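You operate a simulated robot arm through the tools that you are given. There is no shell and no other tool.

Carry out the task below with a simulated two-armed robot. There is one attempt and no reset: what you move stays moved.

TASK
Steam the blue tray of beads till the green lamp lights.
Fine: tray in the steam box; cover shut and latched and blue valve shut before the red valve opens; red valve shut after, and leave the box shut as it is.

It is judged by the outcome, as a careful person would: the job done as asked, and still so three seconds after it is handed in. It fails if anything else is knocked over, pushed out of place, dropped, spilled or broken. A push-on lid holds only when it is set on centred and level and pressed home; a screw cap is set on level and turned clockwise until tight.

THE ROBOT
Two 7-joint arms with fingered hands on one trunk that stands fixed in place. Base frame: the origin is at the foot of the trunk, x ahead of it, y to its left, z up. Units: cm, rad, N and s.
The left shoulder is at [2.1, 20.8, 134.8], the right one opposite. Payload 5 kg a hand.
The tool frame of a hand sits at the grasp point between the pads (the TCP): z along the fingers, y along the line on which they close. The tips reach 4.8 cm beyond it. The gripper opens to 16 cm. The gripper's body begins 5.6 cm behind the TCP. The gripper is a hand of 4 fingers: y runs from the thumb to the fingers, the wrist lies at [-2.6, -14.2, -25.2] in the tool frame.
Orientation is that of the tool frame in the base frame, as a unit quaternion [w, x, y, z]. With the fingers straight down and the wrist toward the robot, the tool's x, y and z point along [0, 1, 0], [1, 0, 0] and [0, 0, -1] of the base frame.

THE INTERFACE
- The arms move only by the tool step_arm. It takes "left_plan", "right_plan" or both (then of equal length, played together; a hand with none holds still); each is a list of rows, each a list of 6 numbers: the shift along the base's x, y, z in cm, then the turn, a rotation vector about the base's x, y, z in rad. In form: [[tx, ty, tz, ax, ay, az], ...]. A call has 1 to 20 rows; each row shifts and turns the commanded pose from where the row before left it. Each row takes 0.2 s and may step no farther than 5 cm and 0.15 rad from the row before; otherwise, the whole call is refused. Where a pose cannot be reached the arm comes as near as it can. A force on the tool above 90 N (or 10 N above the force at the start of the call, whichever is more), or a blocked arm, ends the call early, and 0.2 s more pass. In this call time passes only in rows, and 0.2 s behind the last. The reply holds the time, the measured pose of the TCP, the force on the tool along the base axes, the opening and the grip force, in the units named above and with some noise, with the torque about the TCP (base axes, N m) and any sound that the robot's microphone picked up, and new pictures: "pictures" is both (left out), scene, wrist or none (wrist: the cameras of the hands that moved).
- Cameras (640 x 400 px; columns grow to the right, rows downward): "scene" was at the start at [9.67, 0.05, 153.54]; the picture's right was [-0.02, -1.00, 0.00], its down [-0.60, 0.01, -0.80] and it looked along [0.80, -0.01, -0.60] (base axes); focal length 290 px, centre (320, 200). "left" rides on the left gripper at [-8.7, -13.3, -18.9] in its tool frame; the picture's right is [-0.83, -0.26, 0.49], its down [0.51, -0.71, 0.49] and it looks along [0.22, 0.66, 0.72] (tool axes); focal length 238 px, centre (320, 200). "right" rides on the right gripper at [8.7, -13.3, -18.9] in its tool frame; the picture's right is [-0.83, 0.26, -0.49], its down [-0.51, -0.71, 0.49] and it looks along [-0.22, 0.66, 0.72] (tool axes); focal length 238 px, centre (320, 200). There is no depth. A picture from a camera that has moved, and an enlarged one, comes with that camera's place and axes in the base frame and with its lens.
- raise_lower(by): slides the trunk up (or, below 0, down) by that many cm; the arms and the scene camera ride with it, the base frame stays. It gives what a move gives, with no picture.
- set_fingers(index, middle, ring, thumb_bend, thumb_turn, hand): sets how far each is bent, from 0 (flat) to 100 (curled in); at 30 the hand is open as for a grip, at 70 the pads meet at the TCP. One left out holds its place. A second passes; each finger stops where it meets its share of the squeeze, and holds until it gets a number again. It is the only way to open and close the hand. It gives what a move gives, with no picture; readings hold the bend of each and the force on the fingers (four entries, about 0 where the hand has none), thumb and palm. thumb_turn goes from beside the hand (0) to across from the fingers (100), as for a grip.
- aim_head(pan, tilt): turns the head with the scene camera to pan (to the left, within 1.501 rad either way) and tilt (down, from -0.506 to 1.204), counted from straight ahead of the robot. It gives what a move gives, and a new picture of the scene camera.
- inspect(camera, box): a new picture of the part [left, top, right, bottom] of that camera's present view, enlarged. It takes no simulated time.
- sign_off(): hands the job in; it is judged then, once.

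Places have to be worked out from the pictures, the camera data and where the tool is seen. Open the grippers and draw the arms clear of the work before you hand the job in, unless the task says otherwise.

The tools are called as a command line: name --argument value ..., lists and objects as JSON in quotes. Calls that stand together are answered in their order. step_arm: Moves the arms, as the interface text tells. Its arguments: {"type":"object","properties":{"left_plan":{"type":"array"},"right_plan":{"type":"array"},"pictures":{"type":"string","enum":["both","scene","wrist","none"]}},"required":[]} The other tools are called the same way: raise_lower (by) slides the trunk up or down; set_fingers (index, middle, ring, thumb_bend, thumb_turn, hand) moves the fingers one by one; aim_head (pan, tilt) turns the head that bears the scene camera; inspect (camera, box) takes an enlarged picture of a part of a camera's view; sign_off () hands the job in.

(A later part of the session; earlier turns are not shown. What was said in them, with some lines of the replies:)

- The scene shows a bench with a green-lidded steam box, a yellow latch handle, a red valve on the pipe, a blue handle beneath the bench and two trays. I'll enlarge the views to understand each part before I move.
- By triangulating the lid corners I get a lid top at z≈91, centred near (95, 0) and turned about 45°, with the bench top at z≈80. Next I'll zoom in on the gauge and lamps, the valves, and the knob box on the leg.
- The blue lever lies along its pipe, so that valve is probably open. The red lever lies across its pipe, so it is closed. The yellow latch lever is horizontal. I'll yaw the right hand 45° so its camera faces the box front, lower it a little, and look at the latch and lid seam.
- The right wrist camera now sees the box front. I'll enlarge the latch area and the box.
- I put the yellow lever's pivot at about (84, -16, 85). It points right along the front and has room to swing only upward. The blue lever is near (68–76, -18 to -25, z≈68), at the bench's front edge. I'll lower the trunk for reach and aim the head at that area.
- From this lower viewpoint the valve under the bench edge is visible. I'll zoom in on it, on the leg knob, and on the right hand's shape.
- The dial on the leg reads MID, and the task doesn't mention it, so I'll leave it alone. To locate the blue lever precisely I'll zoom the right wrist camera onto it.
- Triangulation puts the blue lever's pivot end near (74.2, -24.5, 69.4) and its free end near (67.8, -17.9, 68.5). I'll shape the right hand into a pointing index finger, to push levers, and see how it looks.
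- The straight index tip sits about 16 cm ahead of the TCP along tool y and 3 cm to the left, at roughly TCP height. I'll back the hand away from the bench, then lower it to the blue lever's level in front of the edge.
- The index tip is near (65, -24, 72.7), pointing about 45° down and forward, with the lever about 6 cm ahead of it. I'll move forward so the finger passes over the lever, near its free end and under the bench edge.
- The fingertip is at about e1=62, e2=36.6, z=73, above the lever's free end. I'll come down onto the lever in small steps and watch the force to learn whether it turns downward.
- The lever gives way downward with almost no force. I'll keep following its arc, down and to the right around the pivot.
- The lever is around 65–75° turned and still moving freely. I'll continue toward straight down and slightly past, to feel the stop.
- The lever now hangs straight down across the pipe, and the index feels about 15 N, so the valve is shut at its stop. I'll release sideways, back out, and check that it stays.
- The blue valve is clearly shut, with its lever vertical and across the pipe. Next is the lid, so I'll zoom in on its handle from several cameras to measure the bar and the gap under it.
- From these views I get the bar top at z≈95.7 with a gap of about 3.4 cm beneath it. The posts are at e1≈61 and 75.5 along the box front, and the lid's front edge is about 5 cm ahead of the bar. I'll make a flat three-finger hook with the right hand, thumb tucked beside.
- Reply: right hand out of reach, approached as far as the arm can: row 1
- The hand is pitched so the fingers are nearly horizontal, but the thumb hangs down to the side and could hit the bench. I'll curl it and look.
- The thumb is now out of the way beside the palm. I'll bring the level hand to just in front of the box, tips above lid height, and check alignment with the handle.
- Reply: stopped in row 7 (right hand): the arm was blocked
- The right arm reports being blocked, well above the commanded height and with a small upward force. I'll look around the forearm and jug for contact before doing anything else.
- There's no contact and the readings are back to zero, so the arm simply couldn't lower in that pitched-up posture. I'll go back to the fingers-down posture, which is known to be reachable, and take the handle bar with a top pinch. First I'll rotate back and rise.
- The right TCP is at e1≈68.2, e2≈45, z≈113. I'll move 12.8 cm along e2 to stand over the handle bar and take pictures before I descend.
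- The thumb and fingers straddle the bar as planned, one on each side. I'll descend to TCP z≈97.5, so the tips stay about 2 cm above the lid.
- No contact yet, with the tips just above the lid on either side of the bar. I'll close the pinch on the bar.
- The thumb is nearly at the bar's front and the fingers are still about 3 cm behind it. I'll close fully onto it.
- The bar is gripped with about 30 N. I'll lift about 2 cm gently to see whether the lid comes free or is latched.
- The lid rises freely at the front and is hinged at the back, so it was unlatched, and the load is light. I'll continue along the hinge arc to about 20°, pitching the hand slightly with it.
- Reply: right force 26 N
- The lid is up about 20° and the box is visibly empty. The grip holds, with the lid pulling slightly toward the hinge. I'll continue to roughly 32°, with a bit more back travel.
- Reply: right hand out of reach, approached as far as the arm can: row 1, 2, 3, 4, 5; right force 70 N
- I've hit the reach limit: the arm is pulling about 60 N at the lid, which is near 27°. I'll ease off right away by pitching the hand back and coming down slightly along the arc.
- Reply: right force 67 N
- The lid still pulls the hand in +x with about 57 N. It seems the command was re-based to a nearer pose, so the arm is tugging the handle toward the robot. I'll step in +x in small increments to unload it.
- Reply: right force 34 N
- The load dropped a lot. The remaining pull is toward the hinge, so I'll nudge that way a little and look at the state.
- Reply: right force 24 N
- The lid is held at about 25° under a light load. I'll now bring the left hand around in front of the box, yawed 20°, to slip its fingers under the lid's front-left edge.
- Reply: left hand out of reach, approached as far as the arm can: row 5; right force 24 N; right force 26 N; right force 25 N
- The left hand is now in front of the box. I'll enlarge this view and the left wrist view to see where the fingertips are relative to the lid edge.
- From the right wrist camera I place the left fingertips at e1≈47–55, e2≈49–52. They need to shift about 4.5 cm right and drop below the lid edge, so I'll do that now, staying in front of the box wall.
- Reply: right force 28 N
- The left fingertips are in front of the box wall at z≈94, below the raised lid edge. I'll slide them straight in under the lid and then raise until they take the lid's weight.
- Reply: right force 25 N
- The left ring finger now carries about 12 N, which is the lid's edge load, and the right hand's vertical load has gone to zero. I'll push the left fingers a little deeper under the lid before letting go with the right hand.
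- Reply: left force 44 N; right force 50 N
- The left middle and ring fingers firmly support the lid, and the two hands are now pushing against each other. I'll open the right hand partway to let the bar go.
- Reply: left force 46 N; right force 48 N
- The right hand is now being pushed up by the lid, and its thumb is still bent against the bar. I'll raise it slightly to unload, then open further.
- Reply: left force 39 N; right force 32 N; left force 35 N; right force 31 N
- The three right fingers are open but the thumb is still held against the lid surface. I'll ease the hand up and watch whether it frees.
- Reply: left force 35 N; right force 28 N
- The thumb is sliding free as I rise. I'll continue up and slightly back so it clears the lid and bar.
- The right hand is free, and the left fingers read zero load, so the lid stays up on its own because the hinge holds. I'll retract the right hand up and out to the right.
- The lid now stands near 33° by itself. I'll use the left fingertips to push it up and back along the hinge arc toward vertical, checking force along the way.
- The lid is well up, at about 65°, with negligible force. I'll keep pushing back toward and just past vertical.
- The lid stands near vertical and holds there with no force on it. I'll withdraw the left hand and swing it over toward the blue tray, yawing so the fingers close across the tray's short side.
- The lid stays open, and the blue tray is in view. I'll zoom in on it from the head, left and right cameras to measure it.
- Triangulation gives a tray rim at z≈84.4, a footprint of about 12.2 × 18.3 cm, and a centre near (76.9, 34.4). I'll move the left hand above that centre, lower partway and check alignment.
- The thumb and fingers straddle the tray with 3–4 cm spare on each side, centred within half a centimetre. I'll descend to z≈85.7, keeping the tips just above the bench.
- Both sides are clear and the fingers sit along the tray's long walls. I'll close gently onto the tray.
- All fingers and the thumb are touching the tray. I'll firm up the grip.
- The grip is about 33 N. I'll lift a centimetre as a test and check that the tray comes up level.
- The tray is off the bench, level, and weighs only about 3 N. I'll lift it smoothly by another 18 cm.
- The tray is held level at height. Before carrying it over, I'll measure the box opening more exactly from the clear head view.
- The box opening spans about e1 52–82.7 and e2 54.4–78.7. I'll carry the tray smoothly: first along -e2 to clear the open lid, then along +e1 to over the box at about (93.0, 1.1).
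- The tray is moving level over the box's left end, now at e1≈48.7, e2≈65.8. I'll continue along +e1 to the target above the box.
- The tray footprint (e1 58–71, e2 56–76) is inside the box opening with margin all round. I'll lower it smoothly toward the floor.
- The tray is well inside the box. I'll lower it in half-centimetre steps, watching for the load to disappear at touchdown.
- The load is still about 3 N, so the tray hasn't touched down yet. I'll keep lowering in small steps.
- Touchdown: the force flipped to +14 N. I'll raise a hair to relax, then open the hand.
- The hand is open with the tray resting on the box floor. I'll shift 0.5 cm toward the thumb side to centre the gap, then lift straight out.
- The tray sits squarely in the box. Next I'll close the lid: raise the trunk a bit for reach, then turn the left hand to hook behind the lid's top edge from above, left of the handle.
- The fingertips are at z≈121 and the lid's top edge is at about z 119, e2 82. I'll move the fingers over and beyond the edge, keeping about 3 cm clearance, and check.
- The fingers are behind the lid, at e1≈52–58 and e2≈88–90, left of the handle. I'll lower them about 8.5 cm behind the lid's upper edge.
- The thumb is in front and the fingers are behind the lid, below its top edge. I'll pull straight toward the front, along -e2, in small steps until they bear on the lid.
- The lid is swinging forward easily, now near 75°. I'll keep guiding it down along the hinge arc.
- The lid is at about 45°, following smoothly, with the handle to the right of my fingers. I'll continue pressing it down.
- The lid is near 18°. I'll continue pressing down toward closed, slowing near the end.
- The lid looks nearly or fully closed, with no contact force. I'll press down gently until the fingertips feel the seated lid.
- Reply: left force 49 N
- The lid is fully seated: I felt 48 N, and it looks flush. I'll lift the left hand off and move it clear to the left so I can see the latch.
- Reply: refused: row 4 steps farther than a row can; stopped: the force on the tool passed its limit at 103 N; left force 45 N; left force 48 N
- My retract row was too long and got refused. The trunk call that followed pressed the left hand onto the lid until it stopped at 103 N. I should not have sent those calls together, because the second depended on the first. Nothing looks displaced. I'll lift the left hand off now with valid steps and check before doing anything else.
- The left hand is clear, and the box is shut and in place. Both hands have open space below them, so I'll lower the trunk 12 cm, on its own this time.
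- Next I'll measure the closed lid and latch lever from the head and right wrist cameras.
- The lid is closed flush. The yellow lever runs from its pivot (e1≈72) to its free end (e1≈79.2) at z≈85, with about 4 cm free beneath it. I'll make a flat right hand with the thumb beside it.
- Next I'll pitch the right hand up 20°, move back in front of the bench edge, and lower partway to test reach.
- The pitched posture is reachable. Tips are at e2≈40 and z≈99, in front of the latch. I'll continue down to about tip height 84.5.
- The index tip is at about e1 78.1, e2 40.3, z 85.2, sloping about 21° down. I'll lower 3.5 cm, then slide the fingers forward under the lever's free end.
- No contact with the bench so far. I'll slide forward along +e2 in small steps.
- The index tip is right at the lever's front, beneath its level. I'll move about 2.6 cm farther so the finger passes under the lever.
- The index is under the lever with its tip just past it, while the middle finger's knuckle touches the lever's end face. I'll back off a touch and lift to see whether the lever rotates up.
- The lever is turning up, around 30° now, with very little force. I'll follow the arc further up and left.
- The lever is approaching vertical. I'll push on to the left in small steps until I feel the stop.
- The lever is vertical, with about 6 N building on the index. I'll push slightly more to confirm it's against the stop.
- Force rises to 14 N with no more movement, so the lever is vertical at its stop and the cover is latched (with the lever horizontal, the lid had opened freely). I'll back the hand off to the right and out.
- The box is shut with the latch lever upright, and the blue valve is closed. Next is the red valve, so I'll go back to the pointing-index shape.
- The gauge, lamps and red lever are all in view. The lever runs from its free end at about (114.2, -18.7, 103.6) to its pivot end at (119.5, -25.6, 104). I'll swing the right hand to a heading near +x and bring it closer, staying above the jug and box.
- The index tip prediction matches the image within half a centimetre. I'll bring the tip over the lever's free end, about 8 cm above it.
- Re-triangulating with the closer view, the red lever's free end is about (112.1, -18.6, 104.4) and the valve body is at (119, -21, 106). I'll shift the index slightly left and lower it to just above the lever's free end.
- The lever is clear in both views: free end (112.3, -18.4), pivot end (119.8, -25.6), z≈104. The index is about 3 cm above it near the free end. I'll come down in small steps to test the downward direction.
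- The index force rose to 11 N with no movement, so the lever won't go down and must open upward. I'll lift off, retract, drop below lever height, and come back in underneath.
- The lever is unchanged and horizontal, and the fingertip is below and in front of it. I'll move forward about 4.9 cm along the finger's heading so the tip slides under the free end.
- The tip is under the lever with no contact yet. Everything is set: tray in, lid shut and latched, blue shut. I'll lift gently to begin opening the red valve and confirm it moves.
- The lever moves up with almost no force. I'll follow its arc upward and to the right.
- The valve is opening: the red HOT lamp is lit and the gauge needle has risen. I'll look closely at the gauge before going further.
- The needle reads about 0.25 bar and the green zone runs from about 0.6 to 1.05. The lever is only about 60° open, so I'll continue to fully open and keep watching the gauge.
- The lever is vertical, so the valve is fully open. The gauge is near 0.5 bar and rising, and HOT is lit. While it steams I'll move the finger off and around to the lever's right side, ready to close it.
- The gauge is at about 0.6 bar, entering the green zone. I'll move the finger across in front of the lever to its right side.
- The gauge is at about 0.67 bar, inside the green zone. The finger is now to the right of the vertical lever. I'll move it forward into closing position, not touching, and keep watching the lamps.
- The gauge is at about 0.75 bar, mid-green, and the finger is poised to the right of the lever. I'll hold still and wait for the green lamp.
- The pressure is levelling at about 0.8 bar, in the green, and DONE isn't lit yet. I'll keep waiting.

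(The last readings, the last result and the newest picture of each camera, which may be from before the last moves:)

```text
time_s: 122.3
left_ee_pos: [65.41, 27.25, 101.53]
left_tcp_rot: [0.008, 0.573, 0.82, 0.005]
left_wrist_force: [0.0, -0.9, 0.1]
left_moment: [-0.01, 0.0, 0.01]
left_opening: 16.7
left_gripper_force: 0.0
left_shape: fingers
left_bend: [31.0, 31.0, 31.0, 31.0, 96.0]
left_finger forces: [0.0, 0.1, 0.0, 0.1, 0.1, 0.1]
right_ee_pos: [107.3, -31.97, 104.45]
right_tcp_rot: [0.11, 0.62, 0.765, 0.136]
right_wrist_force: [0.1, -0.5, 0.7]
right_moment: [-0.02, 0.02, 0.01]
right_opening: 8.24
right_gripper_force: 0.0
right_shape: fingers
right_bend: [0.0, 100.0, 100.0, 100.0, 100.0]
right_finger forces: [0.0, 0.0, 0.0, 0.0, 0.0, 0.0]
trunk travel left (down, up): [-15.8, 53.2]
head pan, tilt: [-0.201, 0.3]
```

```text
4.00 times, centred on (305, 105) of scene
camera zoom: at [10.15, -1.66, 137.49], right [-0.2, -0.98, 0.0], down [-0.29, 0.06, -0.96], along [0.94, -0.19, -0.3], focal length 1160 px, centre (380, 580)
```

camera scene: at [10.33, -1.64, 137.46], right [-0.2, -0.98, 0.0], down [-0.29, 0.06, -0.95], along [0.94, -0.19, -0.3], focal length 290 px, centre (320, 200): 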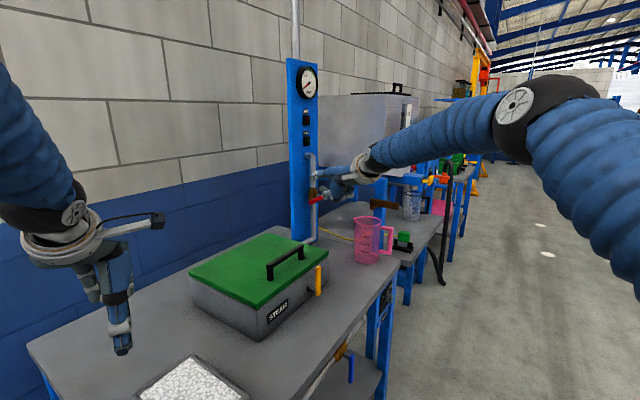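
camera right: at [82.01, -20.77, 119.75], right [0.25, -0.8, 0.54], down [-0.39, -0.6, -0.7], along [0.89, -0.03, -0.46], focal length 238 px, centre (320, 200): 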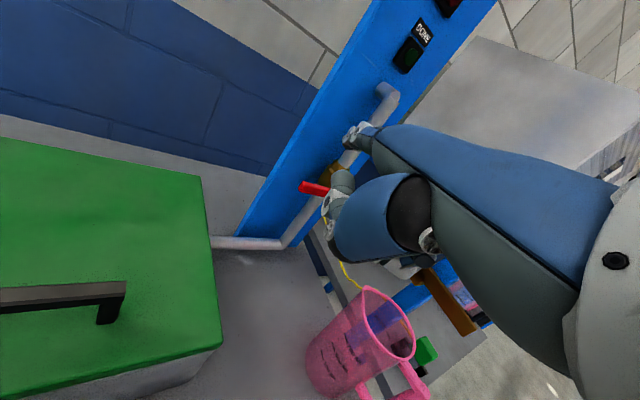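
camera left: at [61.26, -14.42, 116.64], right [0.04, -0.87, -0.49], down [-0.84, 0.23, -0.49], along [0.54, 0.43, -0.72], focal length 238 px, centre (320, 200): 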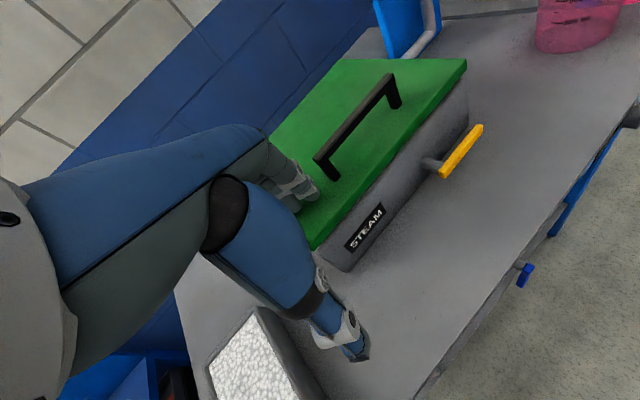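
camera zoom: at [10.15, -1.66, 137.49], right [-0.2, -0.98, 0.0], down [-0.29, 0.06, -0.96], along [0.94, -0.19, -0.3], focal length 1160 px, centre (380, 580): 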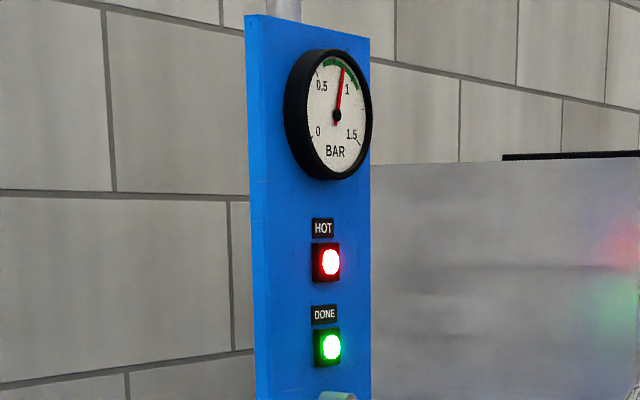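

The green DONE lamp is lit. I'll close the red valve now, pushing the lever left and then down along its arc.

step_arm --right_plan '[[-1.06, 1.06, 0.2, 0, 0, 0], [-0.66, 0.66, 0.09, 0, 0, 0], [-0.66, 0.66, 0.09, 0, 0, 0], [-0.65, 0.65, -0.15, 0, 0, 0], [-0.65, 0.65, -0.15, 0, 0, 0], [-0.6, 0.6, -0.39, 0, 0, 0], [-0.6, 0.6, -0.39, 0, 0, 0], [-0.51, 0.51, -0.6, 0, 0, 0], [-0.51, 0.51, -0.6, 0, 0, 0]]' --pictures "none"

inspect --camera "scene" --box '[270, 50, 370, 225]'

inspect --camera "right" --box '[240, 60, 460, 230]'

```text
time_s: 124.3
left_ee_pos: [65.38, 27.27, 101.57]
left_tcp_rot: [0.008, 0.573, 0.82, 0.005]
left_wrist_force: [0.4, 0.1, 0.4]
left_moment: [-0.02, 0.04, 0.0]
left_opening: 16.72
left_gripper_force: 0.1
left_shape: fingers
left_bend: [31.0, 31.0, 31.0, 31.0, 96.0]
left_finger forces: [0.0, 0.0, 0.1, 0.0, 0.0, 0.0]
right_ee_pos: [101.39, -26.07, 102.59]
right_tcp_rot: [0.109, 0.62, 0.765, 0.136]
right_wrist_force: [0.0, -0.7, -0.7]
right_moment: [-0.01, 0.0, 0.04]
right_opening: 8.27
right_gripper_force: 0.1
right_shape: fingers
right_bend: [0.0, 100.0, 100.0, 100.0, 100.0]
right_finger forces: [0.1, 0.1, 0.1, 0.0, 0.0, 0.0]
trunk travel left (down, up): [-15.8, 53.2]
head pan, tilt: [-0.201, 0.3]
```

```text
2.29 times, centred on (320, 138) of scene
camera zoom: at [10.12, -1.64, 137.49], right [-0.2, -0.98, 0.0], down [-0.29, 0.06, -0.96], along [0.94, -0.19, -0.3], focal length 663 px, centre (320, 343)
```

zoom: 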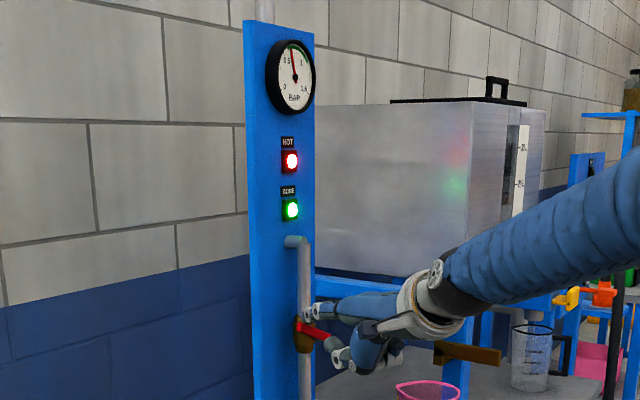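

```text
2.35 times, centred on (350, 145) of right
camera zoom: at [81.09, -21.57, 115.82], right [0.25, -0.8, 0.55], down [-0.38, -0.6, -0.7], along [0.89, -0.03, -0.45], focal length 561 px, centre (249, 329)
```

zoom: 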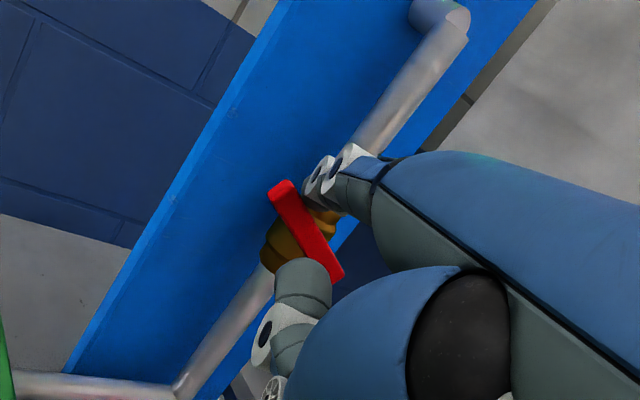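

The lever is about 30° from closed and the gauge is dropping. I'll continue down to the stop.

step_arm --right_plan '[[-0.39, 0.39, -0.77, 0, 0, 0], [-0.39, 0.39, -0.77, 0, 0, 0], [-0.23, 0.23, -0.88, 0, 0, 0], [-0.23, 0.23, -0.88, 0, 0, 0], [-0.05, 0.05, -0.6, 0, 0, 0]]' --pictures "none"

inspect --camera "scene" --box '[270, 50, 370, 225]'

inspect --camera "right" --box '[240, 60, 460, 230]'

```text
time_s: 125.5
left_ee_pos: [65.37, 27.2, 101.72]
left_tcp_rot: [0.008, 0.573, 0.819, 0.005]
left_wrist_force: [0.1, -0.4, -1.0]
left_moment: [0.01, 0.0, 0.01]
left_opening: 16.7
left_gripper_force: 0.1
left_shape: fingers
left_bend: [31.0, 31.0, 31.0, 31.0, 96.0]
left_finger forces: [0.1, 0.1, 0.0, 0.0, 0.1, 0.1]
right_ee_pos: [100.16, -24.92, 98.84]
right_tcp_rot: [0.11, 0.62, 0.765, 0.137]
right_wrist_force: [-0.9, -1.3, 8.0]
right_moment: [0.48, -1.05, -0.2]
right_opening: 8.64
right_gripper_force: 3.6
right_shape: fingers
right_bend: [0.0, 100.0, 100.0, 100.0, 100.0]
right_finger forces: [7.6, 0.1, 0.1, 0.0, 0.0, 0.1]
trunk travel left (down, up): [-15.8, 53.2]
head pan, tilt: [-0.201, 0.3]
```

```text
2.29 times, centred on (320, 138) of scene
camera zoom: at [10.05, -1.67, 137.5], right [-0.2, -0.98, 0.0], down [-0.29, 0.06, -0.96], along [0.94, -0.19, -0.3], focal length 663 px, centre (320, 343)
```

zoom: 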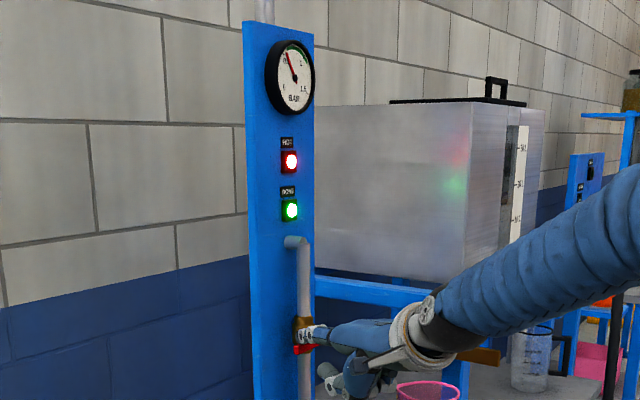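

```text
2.35 times, centred on (350, 145) of right
camera zoom: at [79.78, -20.33, 112.07], right [0.25, -0.8, 0.55], down [-0.38, -0.6, -0.71], along [0.89, -0.04, -0.45], focal length 561 px, centre (249, 329)
```

zoom: 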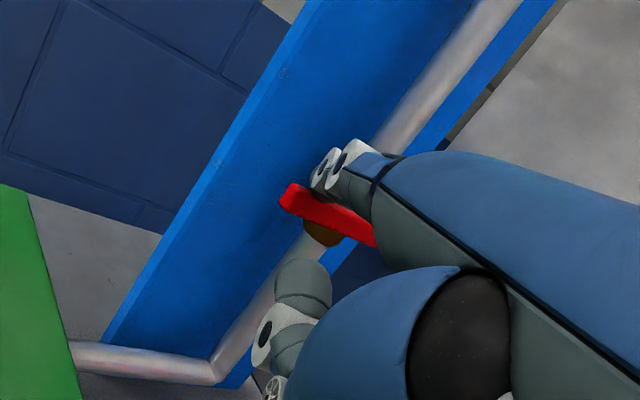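

The lever is back at about horizontal, with 8 N on the finger. I'll press slightly more to be sure it's at the closed stop.

step_arm --right_plan '[[0, 0, -0.4, 0, 0, 0], [0, 0, -0.3, 0, 0, 0]]' --pictures "none"

inspect --camera "scene" --box '[280, 150, 370, 225]'

```text
time_s: 126.2
left_ee_pos: [65.25, 27.24, 101.78]
left_tcp_rot: [0.008, 0.572, 0.82, 0.007]
left_wrist_force: [0.0, -0.1, -1.1]
left_moment: [0.05, 0.01, -0.01]
left_opening: 16.7
left_gripper_force: 0.1
left_shape: fingers
left_bend: [31.0, 31.0, 31.0, 31.0, 96.0]
left_finger forces: [0.0, 0.0, 0.0, 0.0, 0.1, 0.0]
right_ee_pos: [100.05, -24.92, 98.2]
right_tcp_rot: [0.111, 0.621, 0.764, 0.135]
right_wrist_force: [-7.7, -3.6, 14.9]
right_moment: [0.96, -2.43, -0.12]
right_opening: 8.92
right_gripper_force: 7.7
right_shape: fingers
right_bend: [0.0, 100.0, 100.0, 100.0, 100.0]
right_finger forces: [14.5, 0.0, 0.0, 0.0, 0.0, 0.0]
trunk travel left (down, up): [-15.8, 53.2]
head pan, tilt: [-0.201, 0.3]
```

```text
5.33 times, centred on (325, 188) of scene
camera zoom: at [9.91, -1.67, 137.51], right [-0.2, -0.98, 0.0], down [-0.29, 0.06, -0.96], along [0.94, -0.19, -0.29], focal length 1547 px, centre (293, 267)
```

zoom: 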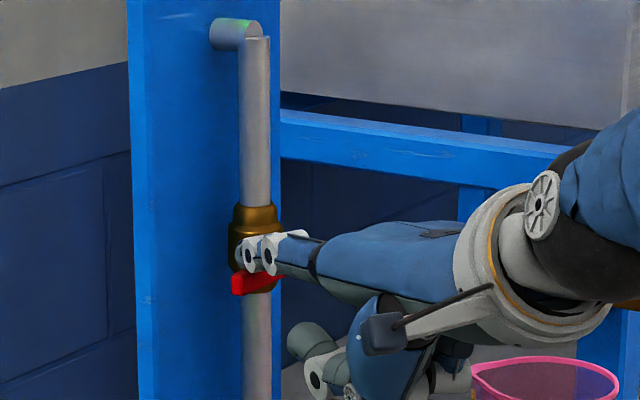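

It's firmly on the closed stop at 14.5 N. I'll lift straight off and back the hand away along its heading, then verify.

step_arm --right_plan '[[0, 0, 1, 0, 0, 0], [0, 0, 2, 0, 0, 0], [0, 0, 2, 0, 0, 0], [-3, -0.64, 1, 0, 0, 0], [-4, -0.85, 1, 0, 0, 0], [-4, -0.85, 1, 0, 0, 0], [-4, -1, 0, 0, 0, 0], [-4, -1, 0, 0, 0, 0], [-4, -1.5, 0, 0, 0, 0]]' --pictures "both"

inspect --camera "scene" --box '[270, 50, 370, 225]'

inspect --camera "scene" --box '[280, 150, 370, 225]'

```text
time_s: 128.2
left_ee_pos: [65.36, 27.16, 101.85]
left_tcp_rot: [0.008, 0.573, 0.819, 0.006]
left_wrist_force: [-0.7, -0.1, 0.8]
left_moment: [0.06, -0.04, 0.05]
left_opening: 16.69
left_gripper_force: 0.1
left_shape: fingers
left_bend: [31.0, 31.0, 31.0, 31.0, 96.0]
left_finger forces: [0.0, 0.0, 0.0, 0.1, 0.0, 0.1]
right_ee_pos: [77.14, -30.55, 106.05]
right_tcp_rot: [0.109, 0.62, 0.765, 0.135]
right_wrist_force: [-1.3, -0.3, 0.7]
right_moment: [0.02, -0.07, -0.01]
right_opening: 8.26
right_gripper_force: 0.0
right_shape: fingers
right_bend: [0.0, 100.0, 100.0, 100.0, 100.0]
right_finger forces: [0.0, 0.1, 0.0, 0.0, 0.0, 0.1]
trunk travel left (down, up): [-15.8, 53.2]
head pan, tilt: [-0.201, 0.3]
camera scene: at [9.98, -1.75, 137.5], right [-0.2, -0.98, 0.0], down [-0.29, 0.06, -0.96], along [0.94, -0.19, -0.3], focal length 290 px, centre (320, 200)
camera right: at [56.83, -26.11, 119.36], right [0.25, -0.8, 0.55], down [-0.38, -0.6, -0.7], along [0.89, -0.03, -0.45], focal length 238 px, centre (320, 200)
```

scene: 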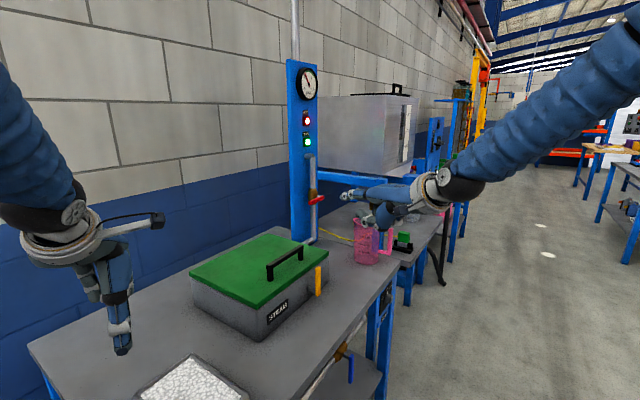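
right: 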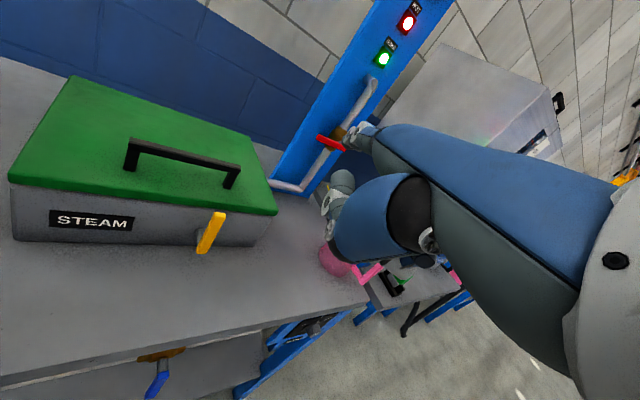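

```text
2.29 times, centred on (320, 138) of scene
camera zoom: at [9.98, -1.75, 137.5], right [-0.2, -0.98, 0.0], down [-0.29, 0.06, -0.96], along [0.94, -0.19, -0.3], focal length 663 px, centre (320, 343)
```

zoom: 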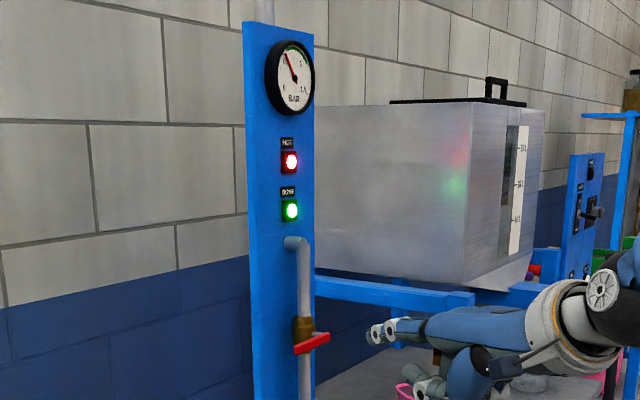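

```text
5.33 times, centred on (325, 188) of scene
camera zoom: at [9.98, -1.75, 137.5], right [-0.2, -0.98, 0.0], down [-0.29, 0.06, -0.96], along [0.94, -0.19, -0.3], focal length 1547 px, centre (293, 267)
```

zoom: 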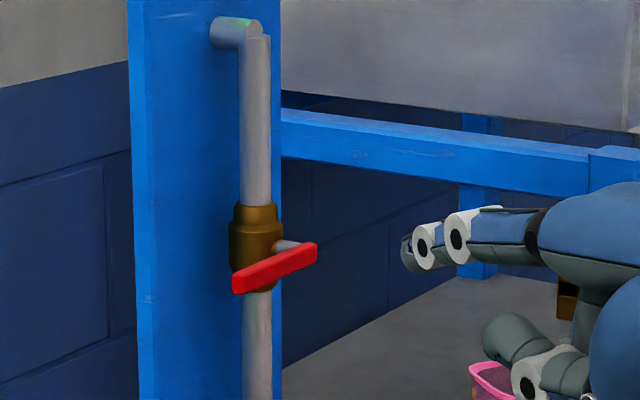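

The red lever is back to horizontal, exactly as at the start, and the pressure is falling with DONE lit. I'll draw both arms clear of the work.

step_arm --right_plan '[[-2, -1, 3, 0, 0, 0], [-3, -1, 3, 0, 0, 0], [-3, -1, 3, 0, 0, 0], [-3, -1, 2, 0, 0, 0], [-3, -1, 0, 0, 0, 0]]' --left_plan '[[0, 0, 3.5, 0, 0, 0], [0, 0, 3.5, 0, 0, 0], [-1, 1, 3.5, 0, 0, 0], [-2, 1, 3, 0, 0, 0], [-3, 1, 2, 0, 0, 0]]' --pictures "both"

```text
time_s: 129.3
left_ee_pos: [63.7, 28.52, 112.78]
left_tcp_rot: [0.008, 0.573, 0.819, 0.006]
left_wrist_force: [-1.3, 0.2, 0.5]
left_moment: [-0.02, -0.08, 0.02]
left_opening: 16.69
left_gripper_force: 0.1
left_shape: fingers
left_bend: [31.0, 31.0, 31.0, 31.0, 96.0]
left_finger forces: [0.0, 0.1, 0.0, 0.0, 0.0, 0.0]
left hand out of reach, approached as far as the arm can: row 4, 5
right_ee_pos: [68.83, -34.06, 115.29]
right_tcp_rot: [0.109, 0.62, 0.765, 0.135]
right_wrist_force: [-0.9, 0.0, 1.5]
right_moment: [-0.04, -0.05, -0.03]
right_opening: 8.26
right_gripper_force: 0.0
right_shape: fingers
right_bend: [0.0, 100.0, 100.0, 100.0, 100.0]
right_finger forces: [0.0, 0.1, 0.0, 0.0, 0.0, 0.0]
right hand out of reach, approached as far as the arm can: row 4, 5
trunk travel left (down, up): [-15.8, 53.2]
head pan, tilt: [-0.201, 0.3]
camera scene: at [9.97, -1.63, 137.5], right [-0.2, -0.98, 0.0], down [-0.29, 0.06, -0.96], along [0.94, -0.19, -0.29], focal length 290 px, centre (320, 200)
camera right: at [48.5, -29.46, 128.56], right [0.25, -0.8, 0.55], down [-0.38, -0.6, -0.7], along [0.89, -0.03, -0.45], focal length 238 px, centre (320, 200)
camera left: at [53.88, 15.69, 131.52], right [0.05, -0.87, -0.48], down [-0.83, 0.23, -0.51], along [0.56, 0.43, -0.71], focal length 238 px, centre (320, 200)
```

scene: 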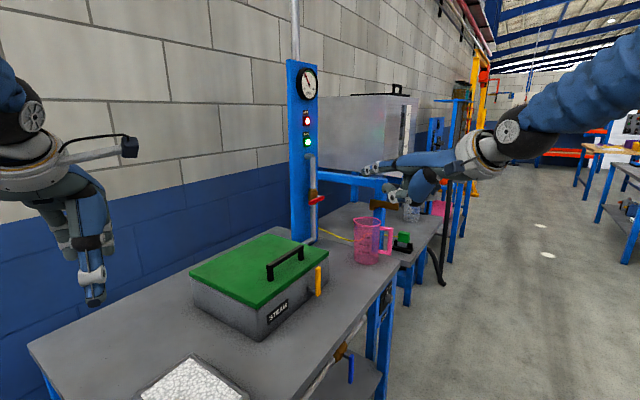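
right: 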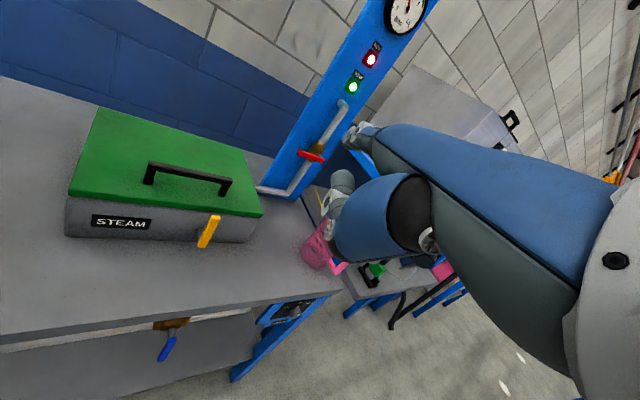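
left: 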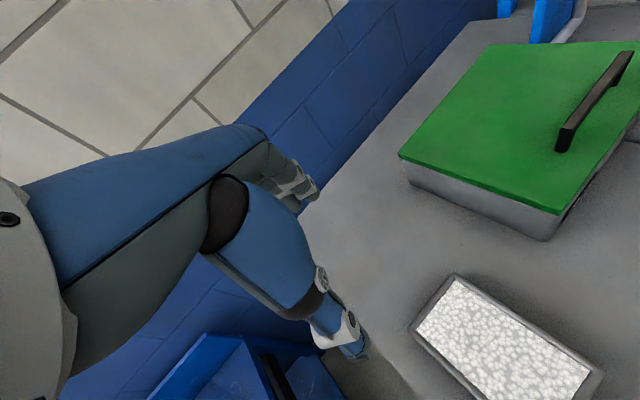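

Both arms are clear of the work. I'll open the right hand and then check each item: blue valve, latch, red valve, lamps and gauge.

set_fingers --hand "right" --index 30 --middle 30 --ring 30 --thumb_bend 30 --thumb_turn 98

aim_head --pan -0.15 --tilt 0.5

inspect --camera "scene" --box '[200, 150, 420, 310]'

inspect --camera "scene" --box '[280, 0, 360, 180]'

inspect --camera "right" --box '[40, 80, 340, 380]'

```text
time_s: 130.3
left_ee_pos: [63.73, 28.52, 112.79]
left_tcp_rot: [0.008, 0.573, 0.819, 0.005]
left_wrist_force: [-0.1, 0.3, 0.0]
left_moment: [0.0, 0.0, 0.04]
left_opening: 16.69
left_gripper_force: 0.1
left_shape: fingers
left_bend: [31.0, 31.0, 31.0, 31.0, 96.0]
left_finger forces: [0.1, 0.0, 0.1, 0.0, 0.0, 0.0]
right_ee_pos: [69.11, -33.94, 115.22]
right_tcp_rot: [0.109, 0.62, 0.765, 0.134]
right_wrist_force: [-1.5, -0.3, 1.4]
right_moment: [-0.05, -0.02, -0.01]
right_opening: 17.05
right_gripper_force: 0.1
right_shape: fingers
right_bend: [30.0, 30.0, 30.0, 30.0, 96.0]
right_finger forces: [0.0, 0.1, 0.0, 0.1, 0.0, 0.0]
trunk travel left (down, up): [-15.8, 53.2]
head pan, tilt: [-0.201, 0.3]
```

```text
time_s: 131.1
left_ee_pos: [63.79, 28.48, 112.71]
left_tcp_rot: [0.008, 0.572, 0.82, 0.006]
left_wrist_force: [-0.1, -0.3, 0.4]
left_moment: [-0.01, -0.02, 0.01]
left_opening: 16.68
left_gripper_force: 0.0
left_shape: fingers
left_bend: [31.0, 31.0, 31.0, 31.0, 96.0]
left_finger forces: [0.0, 0.0, 0.0, 0.0, 0.0, 0.0]
right_ee_pos: [68.97, -33.95, 115.17]
right_tcp_rot: [0.109, 0.62, 0.765, 0.134]
right_wrist_force: [-0.4, 0.8, 0.8]
right_moment: [-0.02, -0.02, -0.03]
right_opening: 17.06
right_gripper_force: 0.0
right_shape: fingers
right_bend: [30.0, 30.0, 30.0, 30.0, 96.0]
right_finger forces: [0.0, 0.0, 0.1, 0.0, 0.0, 0.0]
trunk travel left (down, up): [-15.8, 53.2]
head pan, tilt: [-0.15, 0.499]
camera scene: at [9.96, -1.16, 135.65], right [-0.15, -0.99, 0.0], down [-0.47, 0.07, -0.88], along [0.87, -0.13, -0.48], focal length 290 px, centre (320, 200)
```

scene: 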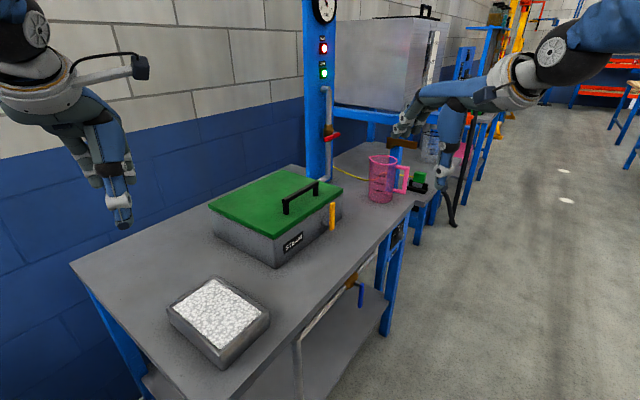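

```text
2.50 times, centred on (310, 230) of scene
camera zoom: at [9.96, -1.16, 135.65], right [-0.15, -0.99, 0.0], down [-0.47, 0.07, -0.88], along [0.87, -0.13, -0.48], focal length 725 px, centre (345, 125)
```

zoom: 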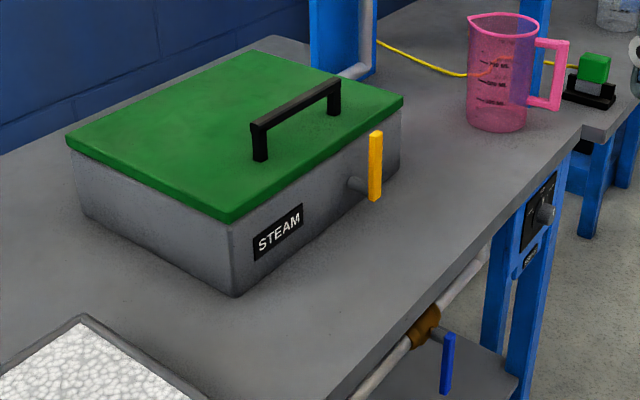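

```text
2.22 times, centred on (320, 90) of scene
camera zoom: at [9.96, -1.16, 135.65], right [-0.15, -0.99, 0.0], down [-0.47, 0.07, -0.88], along [0.87, -0.13, -0.48], focal length 645 px, centre (320, 444)
```

zoom: 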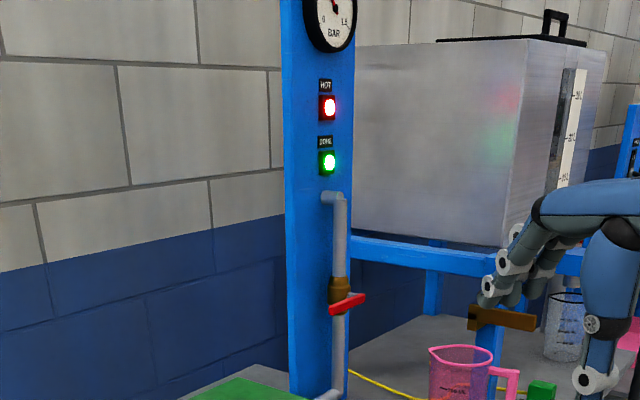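

```text
1.33 times, centred on (190, 230) of right
camera zoom: at [48.65, -29.48, 128.47], right [0.25, -0.8, 0.55], down [-0.38, -0.6, -0.7], along [0.89, -0.03, -0.46], focal length 318 px, centre (493, 160)
```

zoom: 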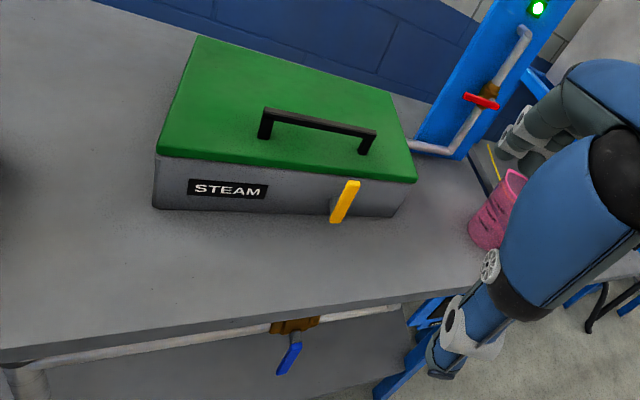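

Final check:
- The lid is flush, with the latch upright.
- The blue lever hangs across its pipe (shut), and the red lever is horizontal (shut).
- DONE is lit.
- The jug and grey tray are undisturbed.
- Both hands are open and clear.

I'm handing the job in.

sign_off

```text
The job is handed in.
```

The blue tray of beads was steamed until the green DONE lamp lit, and I've handed the job in.

- **Before steaming:** I shut the blue valve, opened the lid, and set the tray level inside the box. I then closed the lid and turned the yellow latch up to its stop. Only after that did I open the red valve.
- **Steaming:** Pressure levelled off in the gauge's green zone at a little over 0.8 bar. The green lamp lit about 7 seconds after the red valve was fully open.
- **After:** I shut the red valve against its stop straight away and left the box shut and latched. Both hands are open and clear of the work.

While closing the lid I made one mistake: I lowered the trunk with the left hand still resting on the lid. It pressed down with about 103 N before the move stopped itself. I could see no damage, and nothing moved out of place.

I left the steam dial at MID. The jug and the grey tray look undisturbed.
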